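You operate a simulated robot arm through the tools that you are given. There is no shell and no other tool. Be economical: measure what you need, move in short steps, check, and stop when the job is done.

Carry out the task below with a simulated two-armed robot. There is one attempt and no reset: what you move stays moved.

Task
Pick up the leader peg from the cage shelf with one hand, pass it to the other hand and put it on the top of the reader stand. Set down upright: leader peg.

The check looks at the end state, three seconds after you hand in, the way a careful person would. Anything else that was tipped, shoved, dropped, spilled or broken makes it a failure.

Robot
Two 7-joint arms with two-finger parallel grippers on one trunk, on a base that drives. Base frame: it is fixed to the floor where the robot stands at the start and does not move with it; the origin is under the middle of the robot, x ahead of it, y to its left, z up. Lengths are in mm, angles in degrees, forces in N, time in s.
The left shoulder is at the start at [50, 187, 1110], the right one opposite. With the tool pointing down near the work surface each hand reaches from about 100 to 660 mm from the robot's upright axis, wherever it stands, measured 20 degrees to its own side. Places, roughly: top of the reader stand (40x18 cm) [-2260, 520, 840]. Payload 3.43 kg a hand.
The TCP of each hand is the grasp point between the finger pads, 30 mm short of the fingertips. In the tool frame z runs along the fingers and y along their closing line. Largest opening 94 mm; finger width 28, thickness 10; the body of the gripper, 50 by 96 mm, starts 55 mm behind the TCP.
Orientation is told as [roll, pitch, yaw] about the base's x, y, z axes, in that order, counted from this pose: with the fingers straight down and closing along the base's y, the tool's x points along the base's -x, its y along +y and its z along -z.

Tools
- The arms move only by the tool servo_tool. It takes "left_increments", "right_increments" or both (then of equal length, played together; a hand with none holds still); each is a list of rows, each a list of 7 numbers: the finger opening in mm, from 0 to 94, then the shift along the tool's x, y, z in mm, then the turn, a rotation vector about the tool's x, y, z in degrees. In form: [[fingers, dx, dy, dz, wx, wy, wz], ...]. A call has 1 to 20 rows; each row is the pose to reach, as a shift and turn from the pose commanded when the call began, along the tool's axes at that moment. Each row takes 0.2 s and may step no farther than 50 mm and 8.6 degrees from the row before; otherwise, or with a gripper value out of range, the whole call is refused. Where a pose cannot be reached the arm comes as near as it can. A force on the tool above 40 N (or 10 N above the force at the start of the call, whichever is more), or a blocked arm, ends the call early, and 0.2 s more pass. Each finger travels about 153 mm/s and halts on what it meets, pressing with about 44 N; the grip force reading is that of the motor and also rises with nothing between the fingers. The clock runs only during rows and for 0.2 s after the last one: add rows that repeat a pose to give the fingers time. The reply holds the time, the measured pose of the TCP, the force on the tool along the base axes, the opening and the grip force, in the units named above and with some noise, with the torque about the TCP (base axes, N m) and any sound that the robot's microphone picked up.
- Cameras (640 x 400 px; columns grow to the right, rows downward): "scene" is now at [143.4, 0.4, 1265.8]; the picture's right is [0.00, -1.00, 0.00], its down [-0.63, -0.00, -0.78] and it looks along [0.78, 0.00, -0.63] (base axes); focal length 286 px, centre (320, 200). "left" rides on the left gripper at [76, -14, -103] in its tool frame; the picture's right is [0.18, 0.98, 0.00], its down [-0.75, 0.14, -0.64] and it looks along [-0.63, 0.12, 0.77] (tool axes); focal length 243 px, centre (320, 200). "right" rides on the right gripper at [76, 14, -102] in its tool frame; the picture's right is [-0.18, 0.98, 0.00], its down [-0.75, -0.14, -0.64] and it looks along [-0.63, -0.12, 0.77] (tool axes); focal length 243 px, centre (320, 200). There is no depth. A picture from a camera that has moved, and an enlarged one, comes with that camera's place and axes in the base frame and with its lens.
- snapshot(camera): a new picture of that camera. No time passes.
- raise_lower(by): slides the trunk up (or, below 0, down) by that many mm; the arms and the scene camera ride with it, the base frame stays. It gives what a move gives, with no picture.
- base_move(legs): drives the robot by 1 to 6 legs, each [ahead, left, turn to the left] in mm, mm and degrees, along the robot's own axes; the way and the turn of a leg run together, so that a leg with both is an arc; at most 1500 mm and 180 degrees a leg. The arms and the cameras ride along, it lands a little off, and it stops where it bumps. It gives what a move gives.
- turn_head(pan, tilt): turns the head with the scene camera to pan (to the left, within 80 degrees either way) and tilt (down, from -29 to 69), counted from straight ahead of the robot. It gives what a move gives.
- zoom(camera, box): a new picture of the part [left, top, right, bottom] of that camera's present view, enlarged. No time passes.
- hand_in(): hands the job in; it is judged then, once.

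Work in short steps. Places have to be worked out from the pictures, the camera data and where the tool is seen: move nearer, look again, correct. Check each grasp and each placing, and mend what went wrong. You have 120 turns and 108 pictures in all, those below and enlarged ones among them. Open the grippers and draw the arms clear of the work before you hand the job in, unless the task says otherwise; then end with one line.

The tools are called as a command line: name --argument value ..., lists and objects as JSON in quotes. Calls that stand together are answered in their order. servo_tool: Moves the arms, as the interface text tells. Its arguments: {"type":"object","properties":{"left_increments":{"type":"array"},"right_increments":{"type":"array"}},"required":[]} The other tools are called the same way: raise_lower (by) slides the trunk up or down; base_move (legs) drives the base; turn_head (pan, tilt) turns the head that bears the scene camera; snapshot (camera) takes a picture; zoom (camera, box) takes an enlarged picture of a part of a camera's view; hand_in () hands the job in.

At the start:

```text
clock: 0.0
left_ee_pos: [509.9, 239.3, 1032.5]
left_orientation: [-0.1, 0.0, 0.1]
left_wrist_force: [-0.5, -0.6, 0.3]
left_torque: [0.03, -0.01, -0.02]
left_grip_width: 94.0
left_grasp_force: 0.1
right_ee_pos: [370.2, -160.8, 1033.5]
right_orientation: [-0.1, -0.1, 0.0]
right_wrist_force: [-0.3, 0.7, 0.0]
right_torque: [-0.03, -0.01, 0.02]
right_grip_width: 94.2
right_grasp_force: 0.0
trunk travel left (down, up): [-325.0, 107.0]
robot x, y, heading: [-1.1, 2.4, 0.3]
head pan, tilt: [0.1, 38.8]
```

scene: 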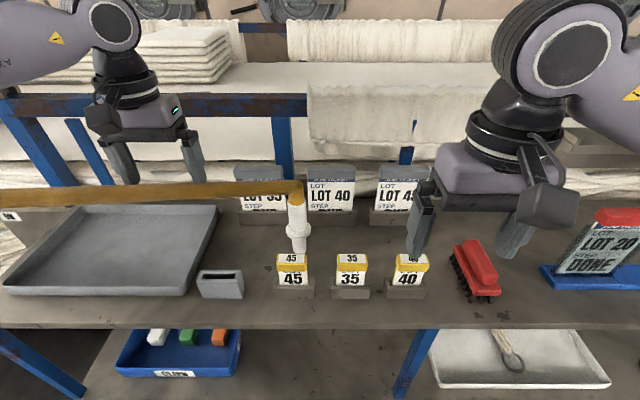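
right: 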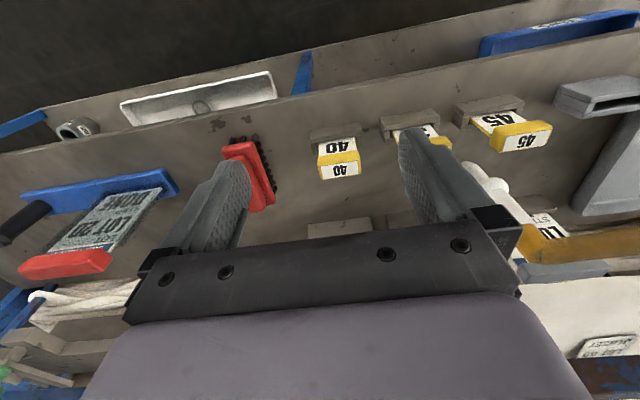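
left: 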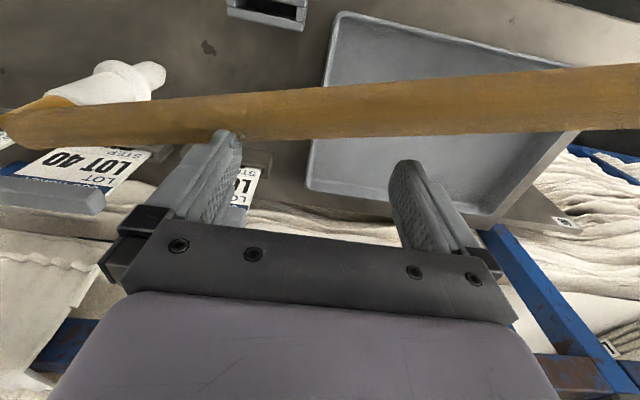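

The pictures show a bench with cards, blocks and a beam; I can't identify the "cage shelf" yet. I'll look around with the head.

turn_head --pan 0 --tilt 5

snapshot --camera "scene"

turn_head --pan 75 --tilt 20

snapshot --camera "scene"

turn_head --pan -75 --tilt 20

snapshot --camera "scene"

```text
clock: 1.0
left_ee_pos: [510.9, 239.4, 1032.0]
left_orientation: [0.0, 0.0, 0.2]
left_wrist_force: [0.8, -0.2, 0.5]
left_torque: [-0.01, -0.02, 0.0]
left_grip_width: 94.1
left_grasp_force: 0.0
right_ee_pos: [369.3, -160.7, 1034.4]
right_orientation: [-0.1, 0.0, -0.1]
right_wrist_force: [0.5, -0.3, 0.0]
right_torque: [0.01, 0.03, 0.03]
right_grip_width: 93.9
right_grasp_force: 0.0
trunk travel left (down, up): [-325.0, 107.0]
robot x, y, heading: [-0.4, -1.0, 0.1]
head pan, tilt: [0.0, 5.0]
```

```text
104 pictures are left
camera scene: at [149.5, 0.2, 1319.6], right [0.0, -1.0, 0.0], down [-0.09, 0.0, -1.0], along [1.0, 0.0, -0.09], focal length 286 px, centre (320, 200)
```

scene: 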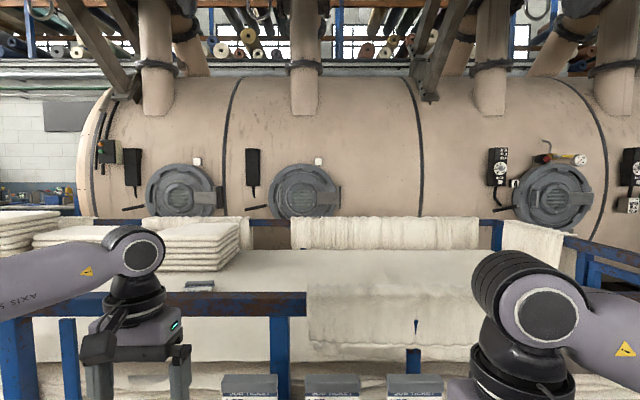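

```text
clock: 2.5
left_ee_pos: [511.3, 240.6, 1032.6]
left_orientation: [0.0, 0.1, 0.2]
left_wrist_force: [0.6, -0.3, 0.3]
left_torque: [-0.01, 0.01, 0.04]
left_grip_width: 93.9
left_grasp_force: 0.1
right_ee_pos: [369.7, -160.9, 1033.8]
right_orientation: [-0.1, 0.0, 0.1]
right_wrist_force: [-1.1, 0.0, 0.1]
right_torque: [0.0, 0.01, -0.01]
right_grip_width: 94.1
right_grasp_force: 0.1
trunk travel left (down, up): [-325.0, 107.0]
robot x, y, heading: [-2.2, -0.3, -0.0]
head pan, tilt: [75.0, 20.0]
```

```text
103 pictures are left
camera scene: at [81.8, 90.1, 1295.4], right [0.97, -0.26, 0.0], down [-0.09, -0.33, -0.94], along [0.24, 0.91, -0.34], focal length 286 px, centre (320, 200)
```

scene: 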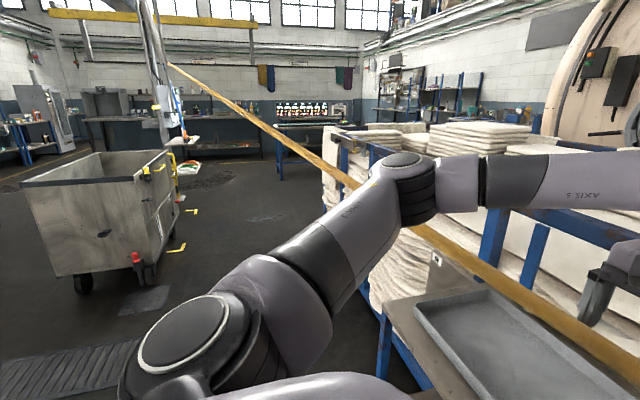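

```text
clock: 4.8
left_ee_pos: [509.6, 240.6, 1031.5]
left_orientation: [0.0, 0.0, 0.1]
left_wrist_force: [0.6, 0.2, 0.5]
left_torque: [0.02, 0.01, 0.04]
left_grip_width: 94.1
left_grasp_force: 0.0
right_ee_pos: [369.7, -160.6, 1033.5]
right_orientation: [0.0, 0.0, 0.0]
right_wrist_force: [-0.2, 0.9, -0.2]
right_torque: [-0.01, 0.02, 0.0]
right_grip_width: 94.0
right_grasp_force: 0.0
trunk travel left (down, up): [-325.0, 107.0]
robot x, y, heading: [1.9, 3.7, 0.1]
head pan, tilt: [-75.0, 20.0]
```

```text
102 pictures are left
camera scene: at [81.7, -89.7, 1295.4], right [-0.97, -0.26, 0.0], down [-0.09, 0.33, -0.94], along [0.24, -0.91, -0.34], focal length 286 px, centre (320, 200)
```

scene: 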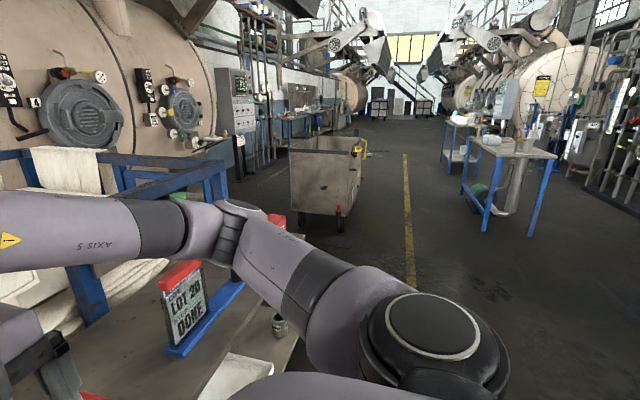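

I'll zoom on the bench centre to see the white peg-like item and card holders.

turn_head --pan 0 --tilt 42

zoom --camera "scene" --box '[180, 120, 460, 295]'

turn_head --pan 0 --tilt 65

snapshot --camera "scene"

```text
clock: 6.3
left_ee_pos: [510.1, 239.7, 1032.0]
left_orientation: [0.1, 0.0, 0.1]
left_wrist_force: [0.2, 0.4, -0.1]
left_torque: [0.01, 0.0, -0.01]
left_grip_width: 94.2
left_grasp_force: 0.1
right_ee_pos: [369.8, -160.7, 1033.5]
right_orientation: [0.0, 0.0, 0.0]
right_wrist_force: [0.8, 0.2, -0.2]
right_torque: [-0.01, -0.02, -0.02]
right_grip_width: 93.9
right_grasp_force: 0.2
trunk travel left (down, up): [-325.0, 107.0]
robot x, y, heading: [1.5, 0.9, -0.0]
head pan, tilt: [0.0, 42.0]
```

```text
2.29 times, centred on (320, 208) of scene
camera zoom: at [141.2, 0.1, 1261.0], right [0.0, -1.0, 0.0], down [-0.67, 0.0, -0.74], along [0.74, 0.0, -0.67], focal length 654 px, centre (320, 183)
```

zoom: 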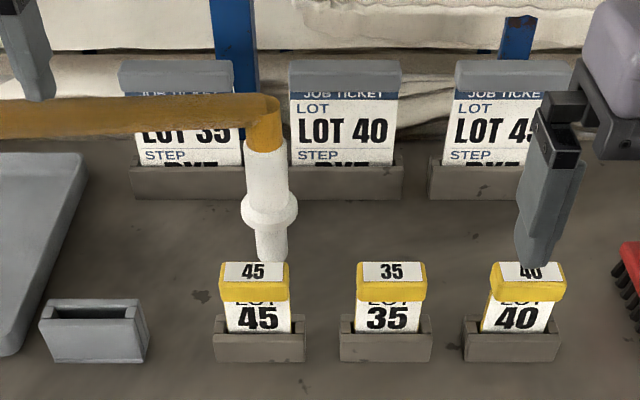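

```text
clock: 7.2
left_ee_pos: [510.1, 239.3, 1032.3]
left_orientation: [0.0, 0.0, 0.1]
left_wrist_force: [0.0, -0.2, -0.1]
left_torque: [-0.02, 0.01, 0.03]
left_grip_width: 94.1
left_grasp_force: 0.1
right_ee_pos: [369.8, -160.8, 1033.1]
right_orientation: [0.0, 0.0, 0.0]
right_wrist_force: [-0.4, -0.3, -0.1]
right_torque: [-0.05, -0.04, -0.02]
right_grip_width: 94.2
right_grasp_force: 0.1
trunk travel left (down, up): [-325.0, 107.0]
robot x, y, heading: [0.7, -1.4, 0.0]
head pan, tilt: [0.0, 65.0]
```

```text
100 pictures are left
camera scene: at [118.3, 0.2, 1231.7], right [0.0, -1.0, 0.0], down [-0.91, 0.0, -0.42], along [0.42, 0.0, -0.91], focal length 286 px, centre (320, 200)
```

scene: 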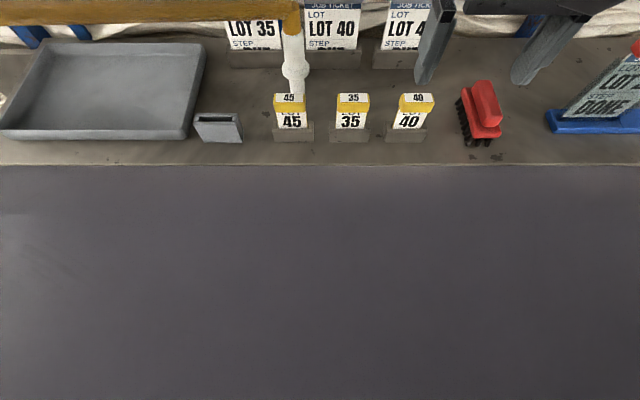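

The yellow boom passes just on the robot's side of the left fingers (about x 470, z 1018), so I lift the left hand above it before backing off.

servo_tool --left_increments '[[94, 0, 0, -40, 0, 0, 0], [94, 0, 0, -80, 0, 0, 0], [94, 0, 0, -120, 0, 0, 0], [94, 0, 0, -150, 0, 0, 0], [94, 0, 0, -150, 0, 0, 0]]'

snapshot --camera "left"

turn_head --pan 40 --tilt 40

snapshot --camera "scene"

```text
clock: 8.3
left_ee_pos: [509.9, 238.8, 1182.0]
left_orientation: [0.0, 0.0, 0.1]
left_wrist_force: [-0.9, 0.3, -0.2]
left_torque: [0.02, -0.03, 0.02]
left_grip_width: 93.9
left_grasp_force: 0.0
right_ee_pos: [370.3, -161.9, 1033.8]
right_orientation: [0.0, 0.0, -0.1]
right_wrist_force: [-0.5, -1.1, 0.3]
right_torque: [-0.01, 0.01, 0.03]
right_grip_width: 93.9
right_grasp_force: 0.0
trunk travel left (down, up): [-325.0, 107.0]
robot x, y, heading: [1.1, 0.6, -0.0]
head pan, tilt: [0.0, 65.0]
```

```text
99 pictures are left
camera left: at [434.2, 222.8, 1284.4], right [-0.19, 0.98, 0.0], down [0.75, 0.14, 0.64], along [0.63, 0.12, -0.77], focal length 243 px, centre (320, 200)
```

left: 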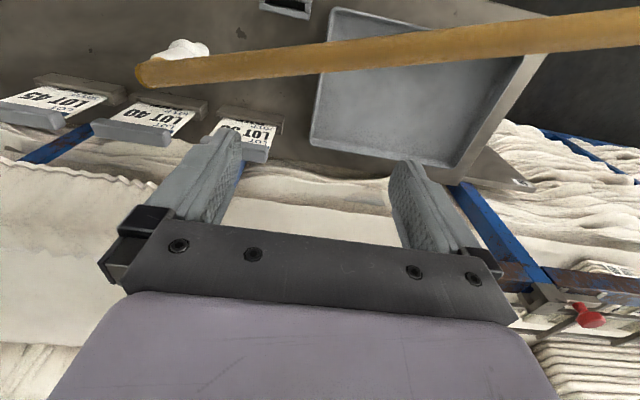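

```text
clock: 9.4
left_ee_pos: [510.3, 238.1, 1181.7]
left_orientation: [-0.1, -0.1, 0.1]
left_wrist_force: [0.3, -0.3, 0.0]
left_torque: [-0.06, -0.01, 0.0]
left_grip_width: 94.0
left_grasp_force: 0.1
right_ee_pos: [369.9, -161.5, 1033.7]
right_orientation: [-0.1, 0.0, 0.0]
right_wrist_force: [-0.4, -0.3, 0.6]
right_torque: [0.01, -0.02, 0.02]
right_grip_width: 93.9
right_grasp_force: 0.1
trunk travel left (down, up): [-325.0, 107.0]
robot x, y, heading: [-1.4, 1.9, 0.3]
head pan, tilt: [40.0, 40.0]
```

```text
98 pictures are left
camera scene: at [122.8, 54.8, 1263.9], right [0.64, -0.77, 0.0], down [-0.49, -0.41, -0.77], along [0.59, 0.49, -0.64], focal length 286 px, centre (320, 200)
```

scene: 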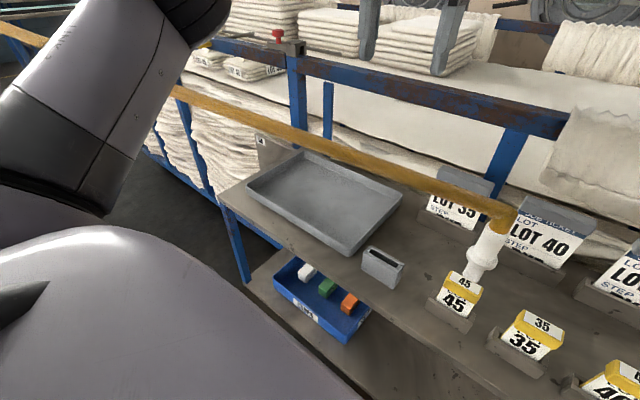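

There's a red-topped item on the cage rail and a bin of coloured bits on the lower shelf. I'll zoom on both.

zoom --camera "scene" --box '[180, 10, 340, 110]'

zoom --camera "scene" --box '[260, 240, 420, 340]'

turn_head --pan -40 --tilt 40

snapshot --camera "scene"

```text
4.00 times, centred on (260, 60) of scene
camera zoom: at [122.8, 54.8, 1263.9], right [0.64, -0.77, 0.0], down [-0.49, -0.41, -0.77], along [0.59, 0.49, -0.64], focal length 1144 px, centre (560, 760)
```

zoom: 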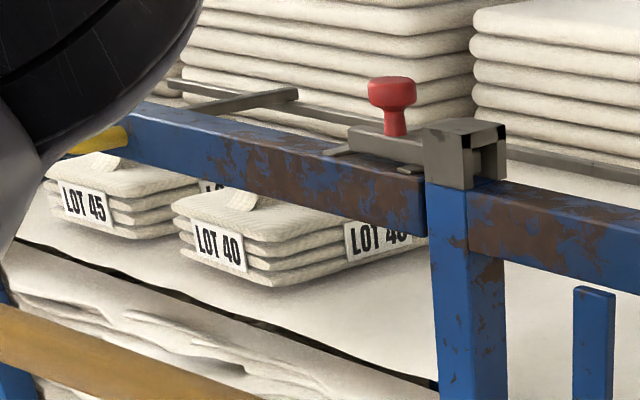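

```text
4.00 times, centred on (340, 290) of scene
camera zoom: at [122.8, 54.8, 1263.9], right [0.64, -0.77, 0.0], down [-0.49, -0.41, -0.77], along [0.59, 0.49, -0.64], focal length 1144 px, centre (240, -160)
```

zoom: 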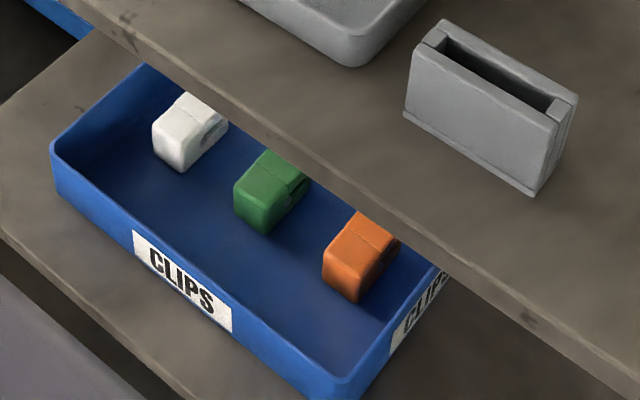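

```text
clock: 10.9
left_ee_pos: [510.7, 239.5, 1180.9]
left_orientation: [-0.1, 0.0, 0.2]
left_wrist_force: [-0.5, 0.1, 0.2]
left_torque: [0.01, 0.0, -0.01]
left_grip_width: 93.9
left_grasp_force: 0.1
right_ee_pos: [370.4, -160.8, 1034.0]
right_orientation: [0.0, 0.0, -0.1]
right_wrist_force: [0.0, -0.9, 0.0]
right_torque: [-0.04, 0.02, -0.03]
right_grip_width: 94.1
right_grasp_force: 0.0
trunk travel left (down, up): [-325.0, 107.0]
robot x, y, heading: [-0.6, -2.1, -0.0]
head pan, tilt: [-40.0, 40.0]
```

```text
95 pictures are left
camera scene: at [122.8, -54.4, 1264.0], right [-0.64, -0.77, 0.0], down [-0.49, 0.41, -0.77], along [0.59, -0.49, -0.64], focal length 286 px, centre (320, 200)
```

scene: 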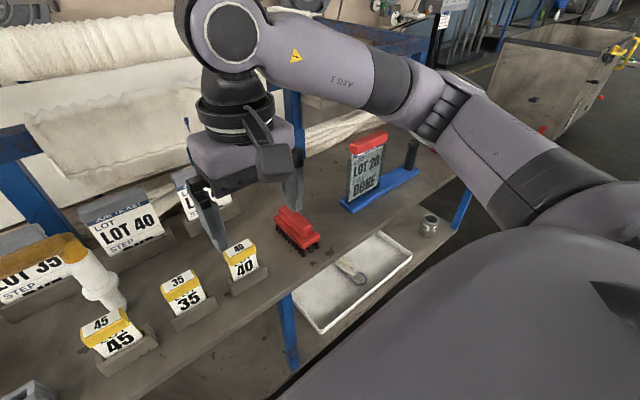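

Not clearly identified yet; the rest of the work area is behind. I back off 500 mm and turn left 120° to look there.

base_move --legs '[[-500, 0, 0], [0, 0, 120]]'

turn_head --pan 40 --tilt 25

snapshot --camera "scene"

turn_head --pan -20 --tilt 25

snapshot --camera "scene"

```text
clock: 18.9
left_ee_pos: [-959.7, 316.9, 1182.6]
left_orientation: [0.1, 0.1, 120.5]
left_wrist_force: [0.4, -0.5, -0.3]
left_torque: [-0.01, 0.04, -0.01]
left_grip_width: 94.1
left_grasp_force: 0.1
right_ee_pos: [-544.0, 398.2, 1035.1]
right_orientation: [0.1, 0.0, 120.5]
right_wrist_force: [0.1, 0.3, 0.3]
right_torque: [0.01, -0.01, -0.01]
right_grip_width: 94.1
right_grasp_force: 0.1
trunk travel left (down, up): [-325.0, 107.0]
robot x, y, heading: [-495.3, -3.1, 120.4]
head pan, tilt: [-40.0, 40.0]
```

```text
clock: 20.4
left_ee_pos: [-959.4, 316.2, 1181.7]
left_orientation: [0.0, 0.0, 120.6]
left_wrist_force: [-0.5, 0.8, 1.3]
left_torque: [-0.01, 0.0, 0.01]
left_grip_width: 93.9
left_grasp_force: 0.0
right_ee_pos: [-542.9, 399.4, 1034.1]
right_orientation: [0.0, 0.0, 120.6]
right_wrist_force: [0.5, -0.1, -0.1]
right_torque: [-0.01, 0.03, 0.01]
right_grip_width: 93.9
right_grasp_force: 0.1
trunk travel left (down, up): [-325.0, 107.0]
robot x, y, heading: [-495.3, -0.7, 120.6]
head pan, tilt: [40.0, 25.0]
```

```text
94 pictures are left
camera scene: at [-611.6, 79.6, 1287.3], right [0.33, 0.94, 0.0], down [0.4, -0.14, -0.91], along [-0.85, 0.3, -0.42], focal length 286 px, centre (320, 200)
```

scene: 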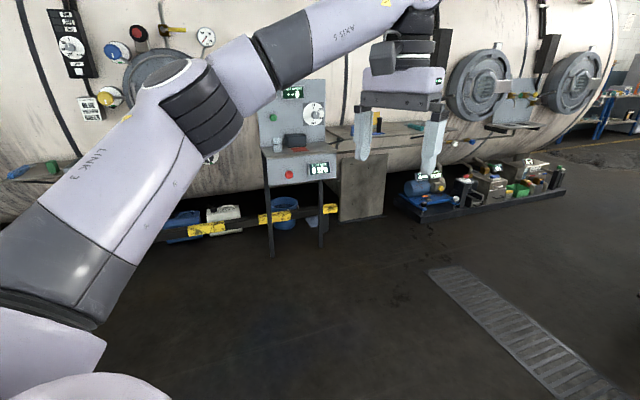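

```text
clock: 21.7
left_ee_pos: [-959.5, 316.7, 1182.4]
left_orientation: [0.1, 0.0, 120.5]
left_wrist_force: [0.1, 1.2, -0.3]
left_torque: [-0.01, -0.01, 0.0]
left_grip_width: 94.0
left_grasp_force: 0.0
right_ee_pos: [-543.4, 399.1, 1035.1]
right_orientation: [-0.1, 0.0, 120.6]
right_wrist_force: [0.4, 0.8, -0.3]
right_torque: [-0.02, 0.03, 0.01]
right_grip_width: 93.8
right_grasp_force: 0.1
trunk travel left (down, up): [-325.0, 107.0]
robot x, y, heading: [-498.4, -3.1, 120.9]
head pan, tilt: [-20.0, 25.0]
```

```text
93 pictures are left
camera scene: at [-541.7, 139.4, 1287.3], right [0.98, 0.18, 0.0], down [0.08, -0.42, -0.91], along [-0.17, 0.89, -0.42], focal length 286 px, centre (320, 200)
```

scene: 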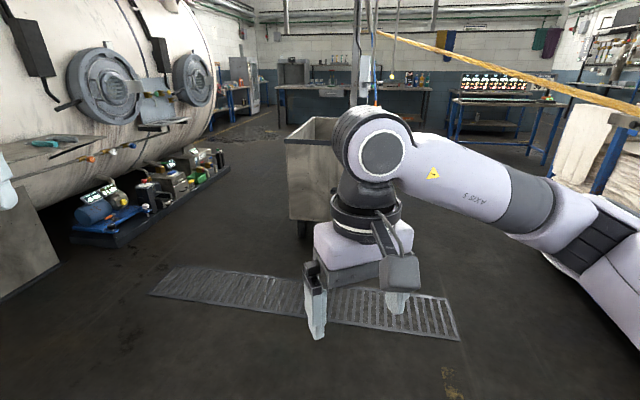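

The reader stand is in view at around (295,150) in the first picture. I'll zoom in on it.

turn_head --pan 46 --tilt 20

zoom --camera "scene" --box '[220, 80, 540, 280]'

```text
clock: 23.1
left_ee_pos: [-959.4, 316.8, 1181.6]
left_orientation: [0.0, 0.0, 120.7]
left_wrist_force: [-0.5, 0.0, -0.4]
left_torque: [-0.01, 0.02, 0.01]
left_grip_width: 94.0
left_grasp_force: 0.1
right_ee_pos: [-544.2, 399.8, 1034.2]
right_orientation: [-0.1, 0.1, 120.6]
right_wrist_force: [0.0, 0.4, -0.2]
right_torque: [0.03, -0.02, 0.0]
right_grip_width: 93.9
right_grasp_force: 0.0
trunk travel left (down, up): [-325.0, 107.0]
robot x, y, heading: [-494.4, -3.1, 120.7]
head pan, tilt: [46.0, 20.0]
```

```text
2.00 times, centred on (380, 180) of scene
camera zoom: at [-615.3, 70.6, 1295.4], right [0.23, 0.97, 0.0], down [0.33, -0.08, -0.94], along [-0.91, 0.22, -0.34], focal length 572 px, centre (200, 240)
```

zoom: 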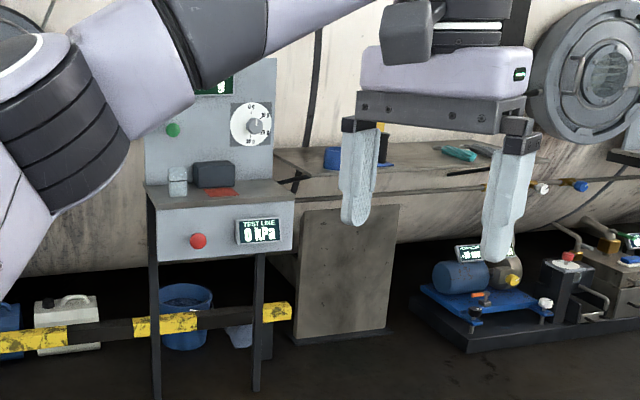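

The reader stand is clear. A red mushroom-shaped peg sits on a bracket on the cage rail at about (738, 718, 1103), which may be the leader peg. I turn back and shift left to look at the cage closely.

base_move --legs '[[0, 0, -120], [0, 700, 0]]'

turn_head --pan 0 --tilt 15

snapshot --camera "scene"

zoom --camera "scene" --box '[240, 150, 400, 250]'

```text
clock: 34.6
left_ee_pos: [-28.8, 958.9, 1181.4]
left_orientation: [-0.1, 0.0, 2.8]
left_wrist_force: [0.2, -0.2, -0.2]
left_torque: [-0.01, 0.04, 0.0]
left_grip_width: 93.9
left_grasp_force: 0.1
right_ee_pos: [-151.2, 553.7, 1033.4]
right_orientation: [0.0, 0.0, 2.7]
right_wrist_force: [0.0, -0.4, -0.2]
right_torque: [0.03, 0.04, -0.02]
right_grip_width: 94.2
right_grasp_force: 0.2
trunk travel left (down, up): [-325.0, 107.0]
robot x, y, heading: [-528.9, 692.4, 3.1]
head pan, tilt: [46.0, 20.0]
```

```text
clock: 35.7
left_ee_pos: [-29.9, 959.3, 1181.5]
left_orientation: [0.1, -0.1, 2.8]
left_wrist_force: [0.5, 0.7, 0.2]
left_torque: [-0.03, 0.02, -0.01]
left_grip_width: 94.1
left_grasp_force: 0.0
right_ee_pos: [-150.7, 553.0, 1033.9]
right_orientation: [0.0, 0.0, 2.7]
right_wrist_force: [-0.2, -0.1, 0.6]
right_torque: [0.0, 0.0, 0.04]
right_grip_width: 94.0
right_grasp_force: 0.1
trunk travel left (down, up): [-325.0, 107.0]
robot x, y, heading: [-526.4, 695.8, 2.6]
head pan, tilt: [0.0, 15.0]
```

```text
91 pictures are left
camera scene: at [-377.5, 704.1, 1303.5], right [0.05, -1.0, 0.0], down [-0.26, -0.01, -0.97], along [0.96, 0.05, -0.26], focal length 286 px, centre (320, 200)
```

scene: 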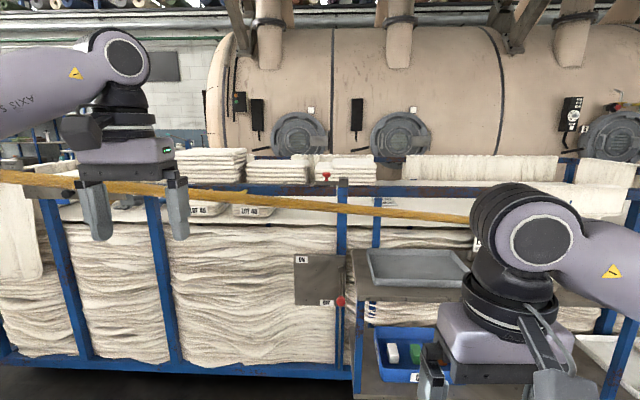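

```text
4.00 times, centred on (320, 200) of scene
camera zoom: at [-377.5, 704.1, 1303.5], right [0.05, -1.0, 0.0], down [-0.26, -0.01, -0.97], along [0.96, 0.05, -0.26], focal length 1144 px, centre (320, 200)
```

zoom: 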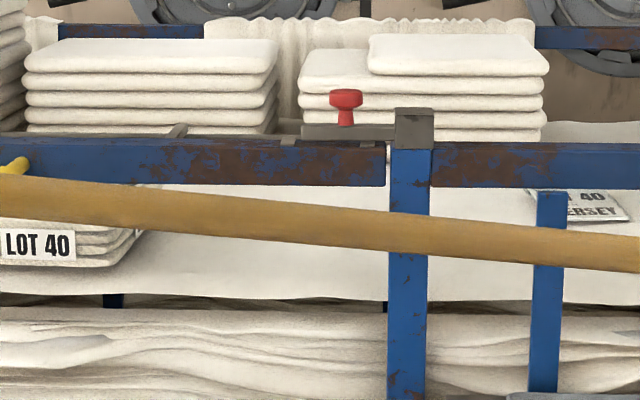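

The red knob is a latch on the cage gate. I'll look further left and zoom on the cage interior.

zoom --camera "scene" --box '[160, 140, 320, 240]'

zoom --camera "scene" --box '[270, 220, 480, 351]'

turn_head --pan 45 --tilt 15

snapshot --camera "scene"

```text
4.00 times, centred on (240, 190) of scene
camera zoom: at [-377.5, 704.1, 1303.5], right [0.05, -1.0, 0.0], down [-0.26, -0.01, -0.97], along [0.96, 0.05, -0.26], focal length 1144 px, centre (640, 240)
```

zoom: 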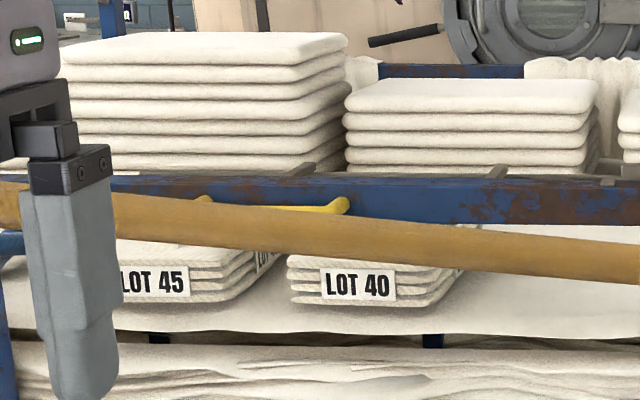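

```text
3.05 times, centred on (375, 286) of scene
camera zoom: at [-377.5, 704.1, 1303.5], right [0.05, -1.0, 0.0], down [-0.26, -0.01, -0.97], along [0.96, 0.05, -0.26], focal length 872 px, centre (152, -61)
```

zoom: 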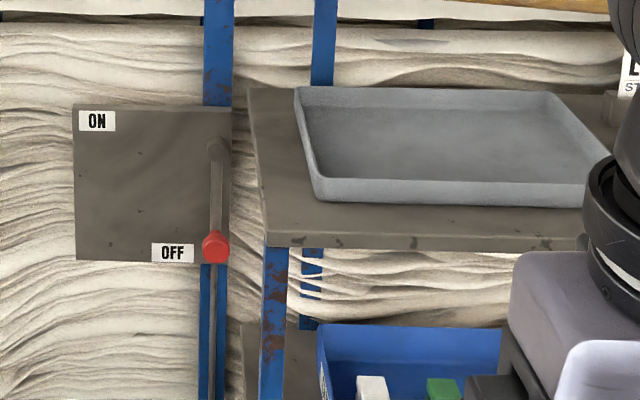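

```text
clock: 36.8
left_ee_pos: [-30.5, 958.8, 1182.7]
left_orientation: [0.0, 0.0, 2.7]
left_wrist_force: [1.4, -0.6, 0.2]
left_torque: [0.01, -0.02, 0.02]
left_grip_width: 93.8
left_grasp_force: 0.0
right_ee_pos: [-151.9, 552.9, 1032.2]
right_orientation: [-0.1, 0.0, 2.8]
right_wrist_force: [-0.1, 0.1, -1.0]
right_torque: [-0.02, -0.02, 0.01]
right_grip_width: 94.2
right_grasp_force: 0.0
trunk travel left (down, up): [-325.0, 107.0]
robot x, y, heading: [-525.0, 698.1, 2.7]
head pan, tilt: [45.0, 15.0]
```

```text
87 pictures are left
camera scene: at [-407.9, 768.6, 1303.5], right [0.74, -0.67, 0.0], down [-0.17, -0.19, -0.97], along [0.65, 0.71, -0.26], focal length 286 px, centre (320, 200)
```

scene: 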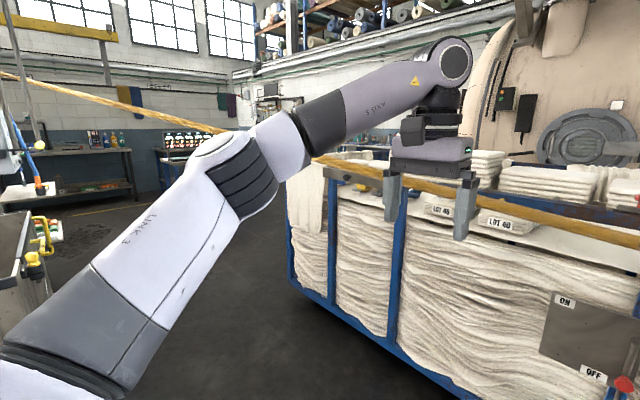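

No peg in the cage. The white turned piece at the end of the boom needs a side-on look, so I pan right from here.

turn_head --pan -38 --tilt 25

snapshot --camera "scene"

```text
clock: 38.4
left_ee_pos: [-29.0, 960.8, 1182.5]
left_orientation: [0.0, 0.0, 2.9]
left_wrist_force: [0.2, 0.3, 0.8]
left_torque: [0.0, 0.0, -0.01]
left_grip_width: 94.1
left_grasp_force: 0.2
right_ee_pos: [-150.6, 553.4, 1032.9]
right_orientation: [0.1, 0.0, 2.6]
right_wrist_force: [0.6, 0.1, 0.5]
right_torque: [0.0, 0.01, -0.02]
right_grip_width: 94.3
right_grasp_force: 0.1
trunk travel left (down, up): [-325.0, 107.0]
robot x, y, heading: [-525.6, 691.8, 2.7]
head pan, tilt: [-38.0, 25.0]
```

```text
86 pictures are left
camera scene: at [-395.5, 646.4, 1287.3], right [-0.58, -0.82, 0.0], down [-0.35, 0.24, -0.91], along [0.74, -0.52, -0.42], focal length 286 px, centre (320, 200)
```

scene: 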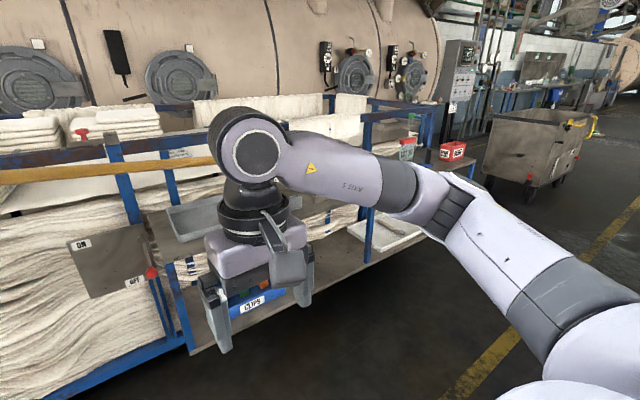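

The right arm blocks the view. I shift back right about 800 mm to see the bench from straight on.

base_move --legs '[[0, -850, -2.7], [150, 0, 0]]'

turn_head --pan 0 --tilt 28

snapshot --camera "scene"

turn_head --pan -35 --tilt 25

snapshot --camera "scene"

```text
clock: 47.1
left_ee_pos: [151.9, 92.6, 1180.5]
left_orientation: [-0.1, 0.1, 0.2]
left_wrist_force: [0.3, 0.2, -0.5]
left_torque: [0.01, 0.04, 0.0]
left_grip_width: 94.0
left_grasp_force: 0.1
right_ee_pos: [11.3, -306.0, 1034.4]
right_orientation: [-0.1, 0.1, 0.1]
right_wrist_force: [1.1, 0.5, 0.3]
right_torque: [0.01, 0.0, 0.04]
right_grip_width: 94.2
right_grasp_force: 0.1
trunk travel left (down, up): [-325.0, 107.0]
robot x, y, heading: [-359.7, -147.7, 0.0]
head pan, tilt: [-38.0, 25.0]
```

```text
clock: 48.2
left_ee_pos: [151.5, 93.3, 1181.6]
left_orientation: [0.0, 0.0, 0.3]
left_wrist_force: [0.1, -0.8, -0.6]
left_torque: [0.03, -0.01, -0.01]
left_grip_width: 94.4
left_grasp_force: 0.1
right_ee_pos: [11.5, -307.3, 1033.9]
right_orientation: [-0.1, 0.0, 0.1]
right_wrist_force: [-0.1, -0.5, 0.1]
right_torque: [-0.04, -0.03, 0.03]
right_grip_width: 94.1
right_grasp_force: 0.0
trunk travel left (down, up): [-325.0, 107.0]
robot x, y, heading: [-359.1, -145.3, -0.2]
head pan, tilt: [0.0, 28.0]
```

```text
85 pictures are left
camera scene: at [-209.9, -146.0, 1282.5], right [0.0, -1.0, 0.0], down [-0.47, 0.0, -0.88], along [0.88, 0.0, -0.47], focal length 286 px, centre (320, 200)
```

scene: 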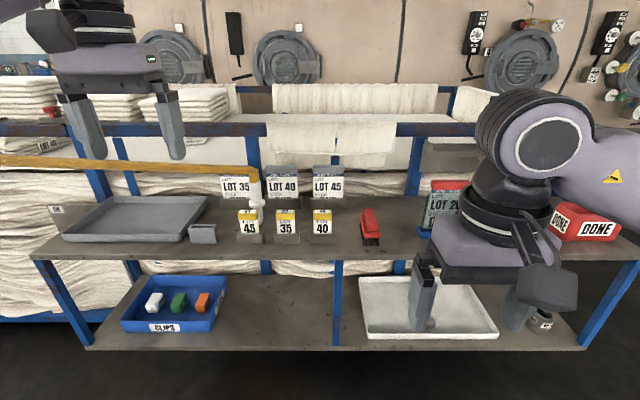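

```text
clock: 49.2
left_ee_pos: [151.1, 94.2, 1180.9]
left_orientation: [0.1, 0.0, 0.2]
left_wrist_force: [0.4, 0.3, -0.1]
left_torque: [0.01, 0.0, 0.01]
left_grip_width: 93.9
left_grasp_force: 0.1
right_ee_pos: [11.3, -308.2, 1034.2]
right_orientation: [0.1, 0.0, 0.1]
right_wrist_force: [0.3, 0.2, -0.1]
right_torque: [0.02, 0.02, 0.0]
right_grip_width: 93.8
right_grasp_force: 0.1
trunk travel left (down, up): [-325.0, 107.0]
robot x, y, heading: [-361.9, -146.0, 0.3]
head pan, tilt: [-35.0, 25.0]
```

```text
84 pictures are left
camera scene: at [-225.5, -198.7, 1287.3], right [-0.57, -0.82, 0.0], down [-0.35, 0.24, -0.91], along [0.74, -0.52, -0.42], focal length 286 px, centre (320, 200)
```

scene: 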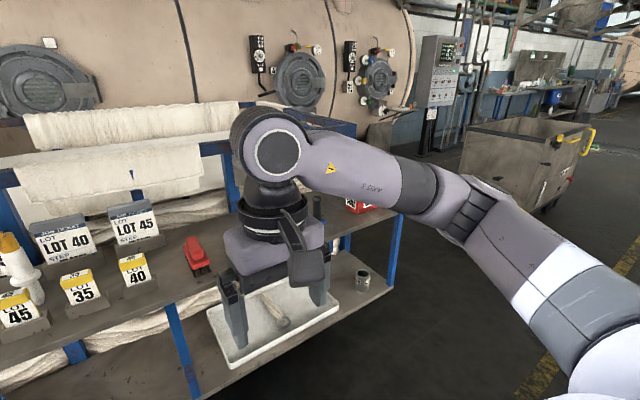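

In this view the boom end and the white peg look separate. I'll zoom there.

turn_head --pan 10 --tilt 28

zoom --camera "scene" --box '[230, 140, 390, 240]'

```text
clock: 50.3
left_ee_pos: [151.8, 93.0, 1181.5]
left_orientation: [0.0, 0.0, 0.2]
left_wrist_force: [0.2, -0.7, 0.8]
left_torque: [0.02, -0.04, 0.0]
left_grip_width: 94.2
left_grasp_force: 0.0
right_ee_pos: [11.6, -306.5, 1033.9]
right_orientation: [0.1, 0.0, 0.1]
right_wrist_force: [-0.4, -0.3, 0.3]
right_torque: [0.01, 0.02, 0.01]
right_grip_width: 94.0
right_grasp_force: 0.0
trunk travel left (down, up): [-325.0, 107.0]
robot x, y, heading: [-356.9, -146.1, 0.1]
head pan, tilt: [10.0, 28.0]
```

```text
4.00 times, centred on (310, 190) of scene
camera zoom: at [-211.3, -130.1, 1282.5], right [0.17, -0.98, 0.0], down [-0.46, -0.08, -0.88], along [0.87, 0.15, -0.47], focal length 1144 px, centre (360, 240)
```

zoom: 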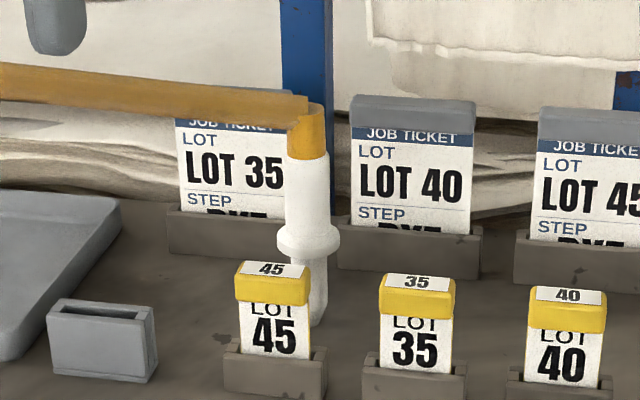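

The white turned piece with the orange top stands on the cage's bench shelf at about (551, 43), base z≈790 and collar z≈862. A yellow leader cord runs from its top to the far left, so this is the leader peg. Tag 45 stands directly in front of it, so I'll approach along the gap behind the tags, with the robot at a 45° heading.

base_move --legs '[[0, 0, 45], [154, -294, 0]]'

turn_head --pan -12 --tilt 38

snapshot --camera "scene"

snapshot --camera "right"

```text
clock: 55.6
left_ee_pos: [139.0, 291.9, 1181.9]
left_orientation: [0.0, 0.0, 46.2]
left_wrist_force: [0.7, -1.1, 0.9]
left_torque: [-0.03, 0.02, 0.02]
left_grip_width: 94.2
left_grasp_force: 0.2
right_ee_pos: [329.0, -87.1, 1034.0]
right_orientation: [0.0, -0.1, 46.2]
right_wrist_force: [-0.1, -0.7, -0.5]
right_torque: [-0.01, -0.03, 0.01]
right_grip_width: 94.0
right_grasp_force: 0.0
trunk travel left (down, up): [-325.0, 107.0]
robot x, y, heading: [-42.6, -243.8, 46.4]
head pan, tilt: [10.0, 28.0]
```

```text
clock: 56.4
left_ee_pos: [138.8, 291.1, 1181.7]
left_orientation: [0.0, 0.0, 46.1]
left_wrist_force: [-0.6, 0.2, -0.6]
left_torque: [0.04, 0.03, 0.02]
left_grip_width: 94.0
left_grasp_force: 0.0
right_ee_pos: [329.2, -87.2, 1033.9]
right_orientation: [0.0, 0.0, 46.3]
right_wrist_force: [0.6, 0.6, -0.6]
right_torque: [0.02, -0.01, -0.02]
right_grip_width: 94.1
right_grasp_force: 0.0
trunk travel left (down, up): [-325.0, 107.0]
robot x, y, heading: [-39.9, -242.5, 46.3]
head pan, tilt: [-12.0, 38.0]
```

```text
82 pictures are left
camera scene: at [68.0, -151.0, 1267.0], right [0.56, -0.83, 0.0], down [-0.51, -0.35, -0.79], along [0.65, 0.44, -0.62], focal length 286 px, centre (320, 200)
```

scene: 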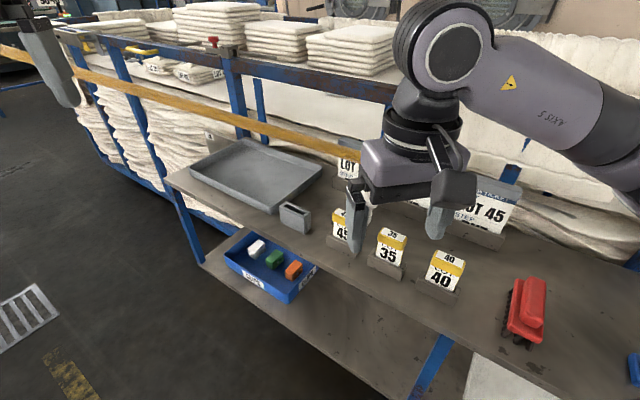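

```text
81 pictures are left
camera right: at [265.8, -131.5, 1136.0], right [-0.58, 0.81, 0.0], down [0.62, 0.45, 0.64], along [0.52, 0.37, -0.77], focal length 243 px, centre (320, 200)
```

right: 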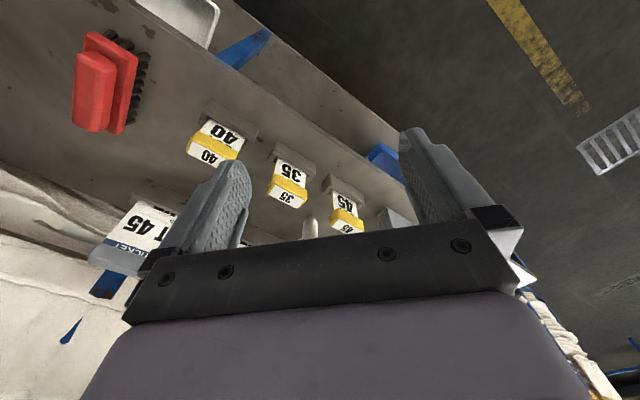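

The peg is hidden behind the right hand. I turn the right hand to azimuth about 60° and tilt it so the fingers point forward and about 35° down, in place.

servo_tool --right_increments '[[94, 0, 0, 0, 0, 0, -7], [94, 0, 0, 0, 0, 0, -14], [94, 0, 0, 0, 0, 0, -14]]'

servo_tool --right_increments '[[94, 0, 0, 0, 0, -8, 0], [94, 0, 0, 0, 0, -16, 0], [94, 0, 0, 0, 0, -24, 0], [94, 0, 0, 0, 0, -32, 0], [94, 0, 0, 0, 0, -40, 0], [94, 0, 0, 0, 0, -48, 0], [94, 0, 0, 0, 0, -55, 0], [94, 0, 0, 0, 0, -55, 0]]'

snapshot --camera "right"

snapshot --camera "scene"

```text
clock: 57.2
left_ee_pos: [138.8, 291.1, 1181.7]
left_orientation: [0.0, 0.0, 46.2]
left_wrist_force: [-0.2, 0.0, -0.5]
left_torque: [0.02, 0.0, 0.0]
left_grip_width: 94.2
left_grasp_force: 0.0
right_ee_pos: [329.8, -86.5, 1034.8]
right_orientation: [0.0, 0.0, 60.3]
right_wrist_force: [-0.8, -0.3, 0.1]
right_torque: [0.0, -0.02, 0.0]
right_grip_width: 94.2
right_grasp_force: 0.0
trunk travel left (down, up): [-325.0, 107.0]
robot x, y, heading: [-41.1, -241.8, 46.2]
head pan, tilt: [-12.0, 38.0]
```

```text
clock: 59.0
left_ee_pos: [138.0, 292.2, 1181.7]
left_orientation: [0.1, 0.1, 46.3]
left_wrist_force: [0.5, 0.2, -0.5]
left_torque: [-0.03, -0.03, 0.04]
left_grip_width: 94.0
left_grasp_force: 0.0
right_ee_pos: [345.5, -51.1, 1041.7]
right_orientation: [-0.1, -55.1, 60.2]
right_wrist_force: [-0.8, -0.6, 0.6]
right_torque: [0.01, -0.02, 0.02]
right_grip_width: 93.8
right_grasp_force: 0.1
right hand out of reach, approached as far as the arm can: row 6, 7, 8
trunk travel left (down, up): [-325.0, 107.0]
robot x, y, heading: [-44.0, -245.4, 46.4]
head pan, tilt: [-12.0, 38.0]
```

```text
80 pictures are left
camera right: at [269.5, -154.4, 1038.2], right [-0.8, 0.58, 0.15], down [0.08, -0.15, 0.99], along [0.59, 0.8, 0.08], focal length 243 px, centre (320, 200)
```

right: 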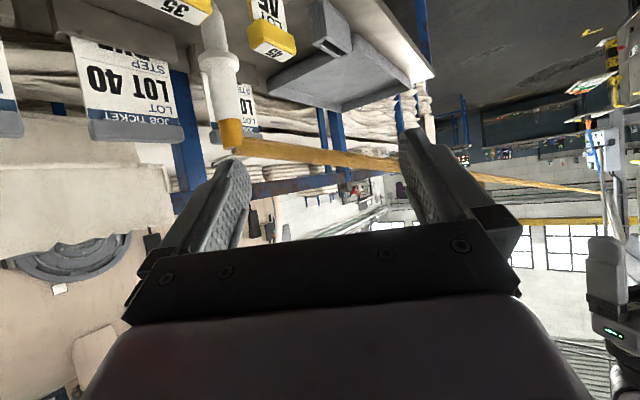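

```text
79 pictures are left
camera scene: at [68.0, -151.1, 1267.0], right [0.56, -0.83, 0.0], down [-0.51, -0.35, -0.79], along [0.65, 0.44, -0.62], focal length 286 px, centre (320, 200)
```

scene: 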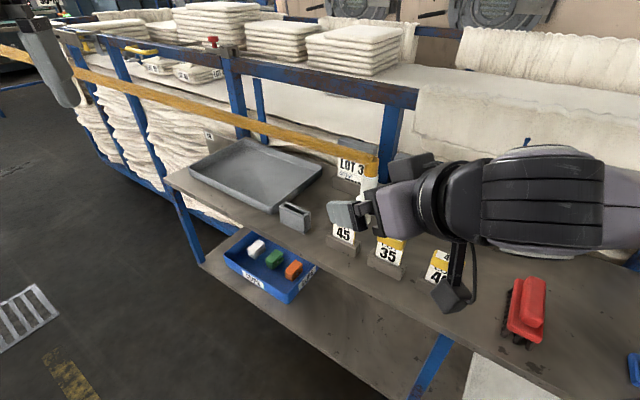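

The peg is now visible: its axis is near (550, 49), top ≈977, with the cord leaving from its top. I nudge the base a bit closer.

base_move --legs '[[40, -40, 0]]'

snapshot --camera "right"

```text
clock: 60.1
left_ee_pos: [194.4, 292.2, 1180.6]
left_orientation: [0.1, 0.0, 46.3]
left_wrist_force: [1.0, 0.4, -0.7]
left_torque: [-0.01, 0.04, -0.06]
left_grip_width: 94.0
left_grasp_force: 0.0
right_ee_pos: [402.4, -50.2, 1041.0]
right_orientation: [0.1, -54.8, 60.2]
right_wrist_force: [0.2, -0.3, 0.1]
right_torque: [0.01, -0.02, 0.04]
right_grip_width: 94.0
right_grasp_force: 0.0
trunk travel left (down, up): [-325.0, 107.0]
robot x, y, heading: [11.0, -240.4, 45.9]
head pan, tilt: [-12.0, 38.0]
```

```text
78 pictures are left
camera right: at [325.6, -153.7, 1038.1], right [-0.8, 0.58, 0.15], down [0.08, -0.15, 0.99], along [0.59, 0.8, 0.08], focal length 243 px, centre (320, 200)
```

right: 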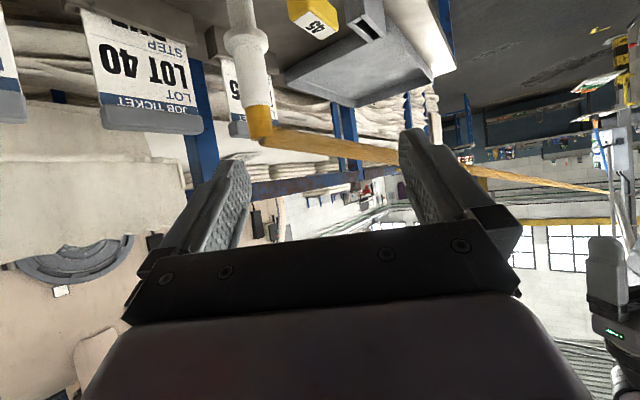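

Refined: peg axis ≈ (547, 49), white upper shaft z 877–937. I move the right hand to a pre-grasp point about 110 mm back along its tool axis.

servo_tool --right_increments '[[80, 3, -25, 26, 0, 0, 0], [80, 6, -50, 52, 0, 0, 0], [80, 8, -76, 79, 0, 0, 0], [80, 8, -76, 79, 0, 0, 0]]'

snapshot --camera "right"

```text
clock: 61.1
left_ee_pos: [194.1, 292.1, 1181.2]
left_orientation: [0.0, 0.0, 46.2]
left_wrist_force: [-0.1, 0.6, 0.1]
left_torque: [0.01, 0.0, 0.05]
left_grip_width: 93.9
left_grasp_force: 0.1
right_ee_pos: [497.9, -34.3, 990.6]
right_orientation: [0.0, -55.0, 60.2]
right_wrist_force: [-0.7, 0.0, 0.5]
right_torque: [0.0, 0.0, -0.01]
right_grip_width: 80.3
right_grasp_force: 0.1
trunk travel left (down, up): [-325.0, 107.0]
robot x, y, heading: [10.5, -243.1, 46.3]
head pan, tilt: [-12.0, 38.0]
```

```text
77 pictures are left
camera right: at [421.7, -138.1, 986.9], right [-0.8, 0.58, 0.15], down [0.08, -0.15, 0.99], along [0.59, 0.8, 0.08], focal length 243 px, centre (320, 200)
```

right: 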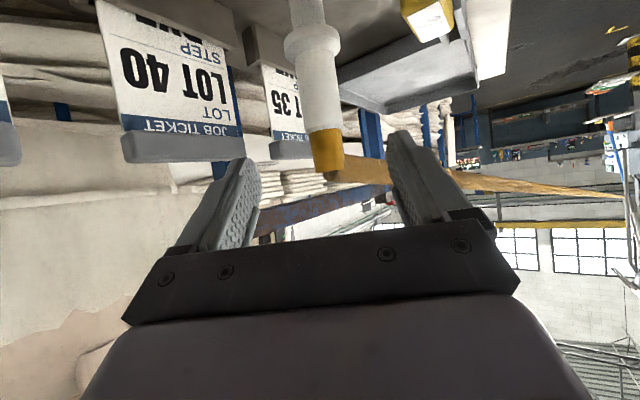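

Peg axis fits (545, 52). I advance along the tool axis to the grasp point around z 918.

servo_tool --right_increments '[[80, 1, 0, 25, 0, 0, 0], [80, 2, 1, 50, 0, 0, 0], [80, 2, 2, 75, 0, 0, 0], [80, 3, 2, 100, 0, 0, 0], [80, 3, 2, 120, 0, 0, 0], [80, 3, 2, 120, 0, 0, 0]]'

snapshot --camera "right"

zoom --camera "scene" --box '[240, 100, 480, 250]'

```text
clock: 62.5
left_ee_pos: [193.7, 292.7, 1180.9]
left_orientation: [0.0, -0.1, 46.4]
left_wrist_force: [-0.4, -0.2, 0.0]
left_torque: [0.01, -0.02, 0.02]
left_grip_width: 94.0
left_grasp_force: 0.0
right_ee_pos: [544.7, 49.5, 917.7]
right_orientation: [0.0, -54.9, 60.2]
right_wrist_force: [0.1, -0.3, 1.3]
right_torque: [0.0, -0.01, 0.02]
right_grip_width: 80.0
right_grasp_force: 0.1
trunk travel left (down, up): [-325.0, 107.0]
robot x, y, heading: [12.5, -243.2, 46.4]
head pan, tilt: [-12.0, 38.0]
```

```text
76 pictures are left
camera right: at [467.8, -53.3, 914.4], right [-0.8, 0.58, 0.15], down [0.08, -0.15, 0.99], along [0.59, 0.8, 0.08], focal length 243 px, centre (320, 200)
```

right: 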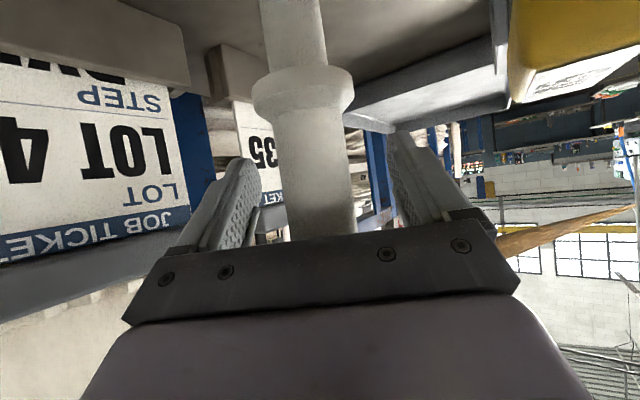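

```text
2.67 times, centred on (360, 175) of scene
camera zoom: at [123.7, -150.5, 1267.0], right [0.56, -0.83, 0.0], down [-0.51, -0.35, -0.79], along [0.65, 0.44, -0.62], focal length 763 px, centre (213, 267)
```

zoom: 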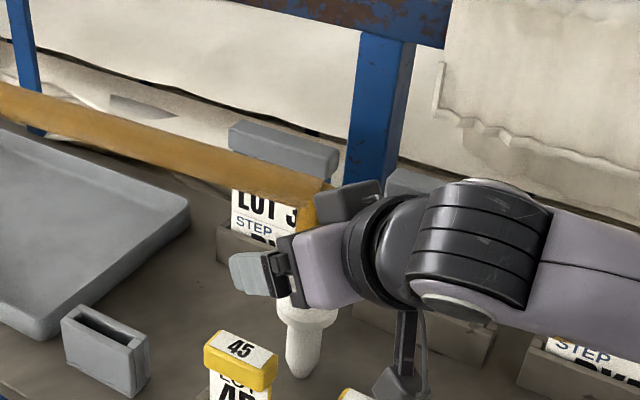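

The peg shaft sits centred between the fingers, above the collar. I close the right hand.

servo_tool --right_increments '[[50, 0, 0, 0, 0, 0, 0], [35, 0, 0, 0, 0, 0, 0], [15, 0, 0, 0, 0, 0, 0], [10, 0, 0, 0, 0, 0, 0], [10, 0, 0, 0, 0, 0, 0]]'

snapshot --camera "right"

```text
clock: 63.7
left_ee_pos: [193.3, 293.4, 1181.1]
left_orientation: [0.0, 0.1, 46.3]
left_wrist_force: [0.0, 0.3, -0.2]
left_torque: [0.05, -0.01, 0.03]
left_grip_width: 94.2
left_grasp_force: 0.1
right_ee_pos: [543.2, 50.9, 918.8]
right_orientation: [0.0, -55.0, 60.2]
right_wrist_force: [0.0, 0.2, -0.2]
right_torque: [0.06, -0.03, 0.0]
right_grip_width: 37.4
right_grasp_force: 44.3
trunk travel left (down, up): [-325.0, 107.0]
robot x, y, heading: [9.5, -238.2, 46.0]
head pan, tilt: [-12.0, 38.0]
```

```text
74 pictures are left
camera right: at [467.8, -53.5, 914.6], right [-0.8, 0.58, 0.15], down [0.08, -0.15, 0.99], along [0.59, 0.8, 0.08], focal length 243 px, centre (320, 200)
```

right: 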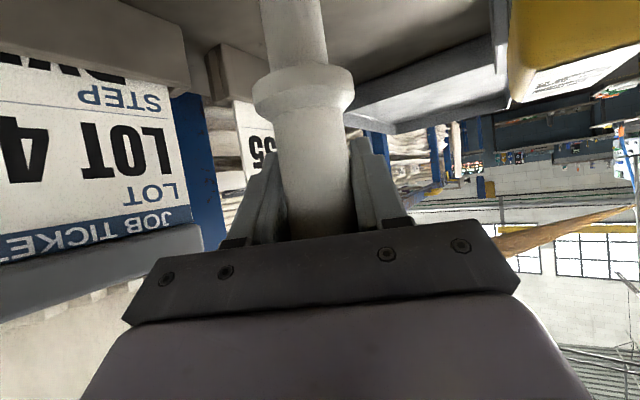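

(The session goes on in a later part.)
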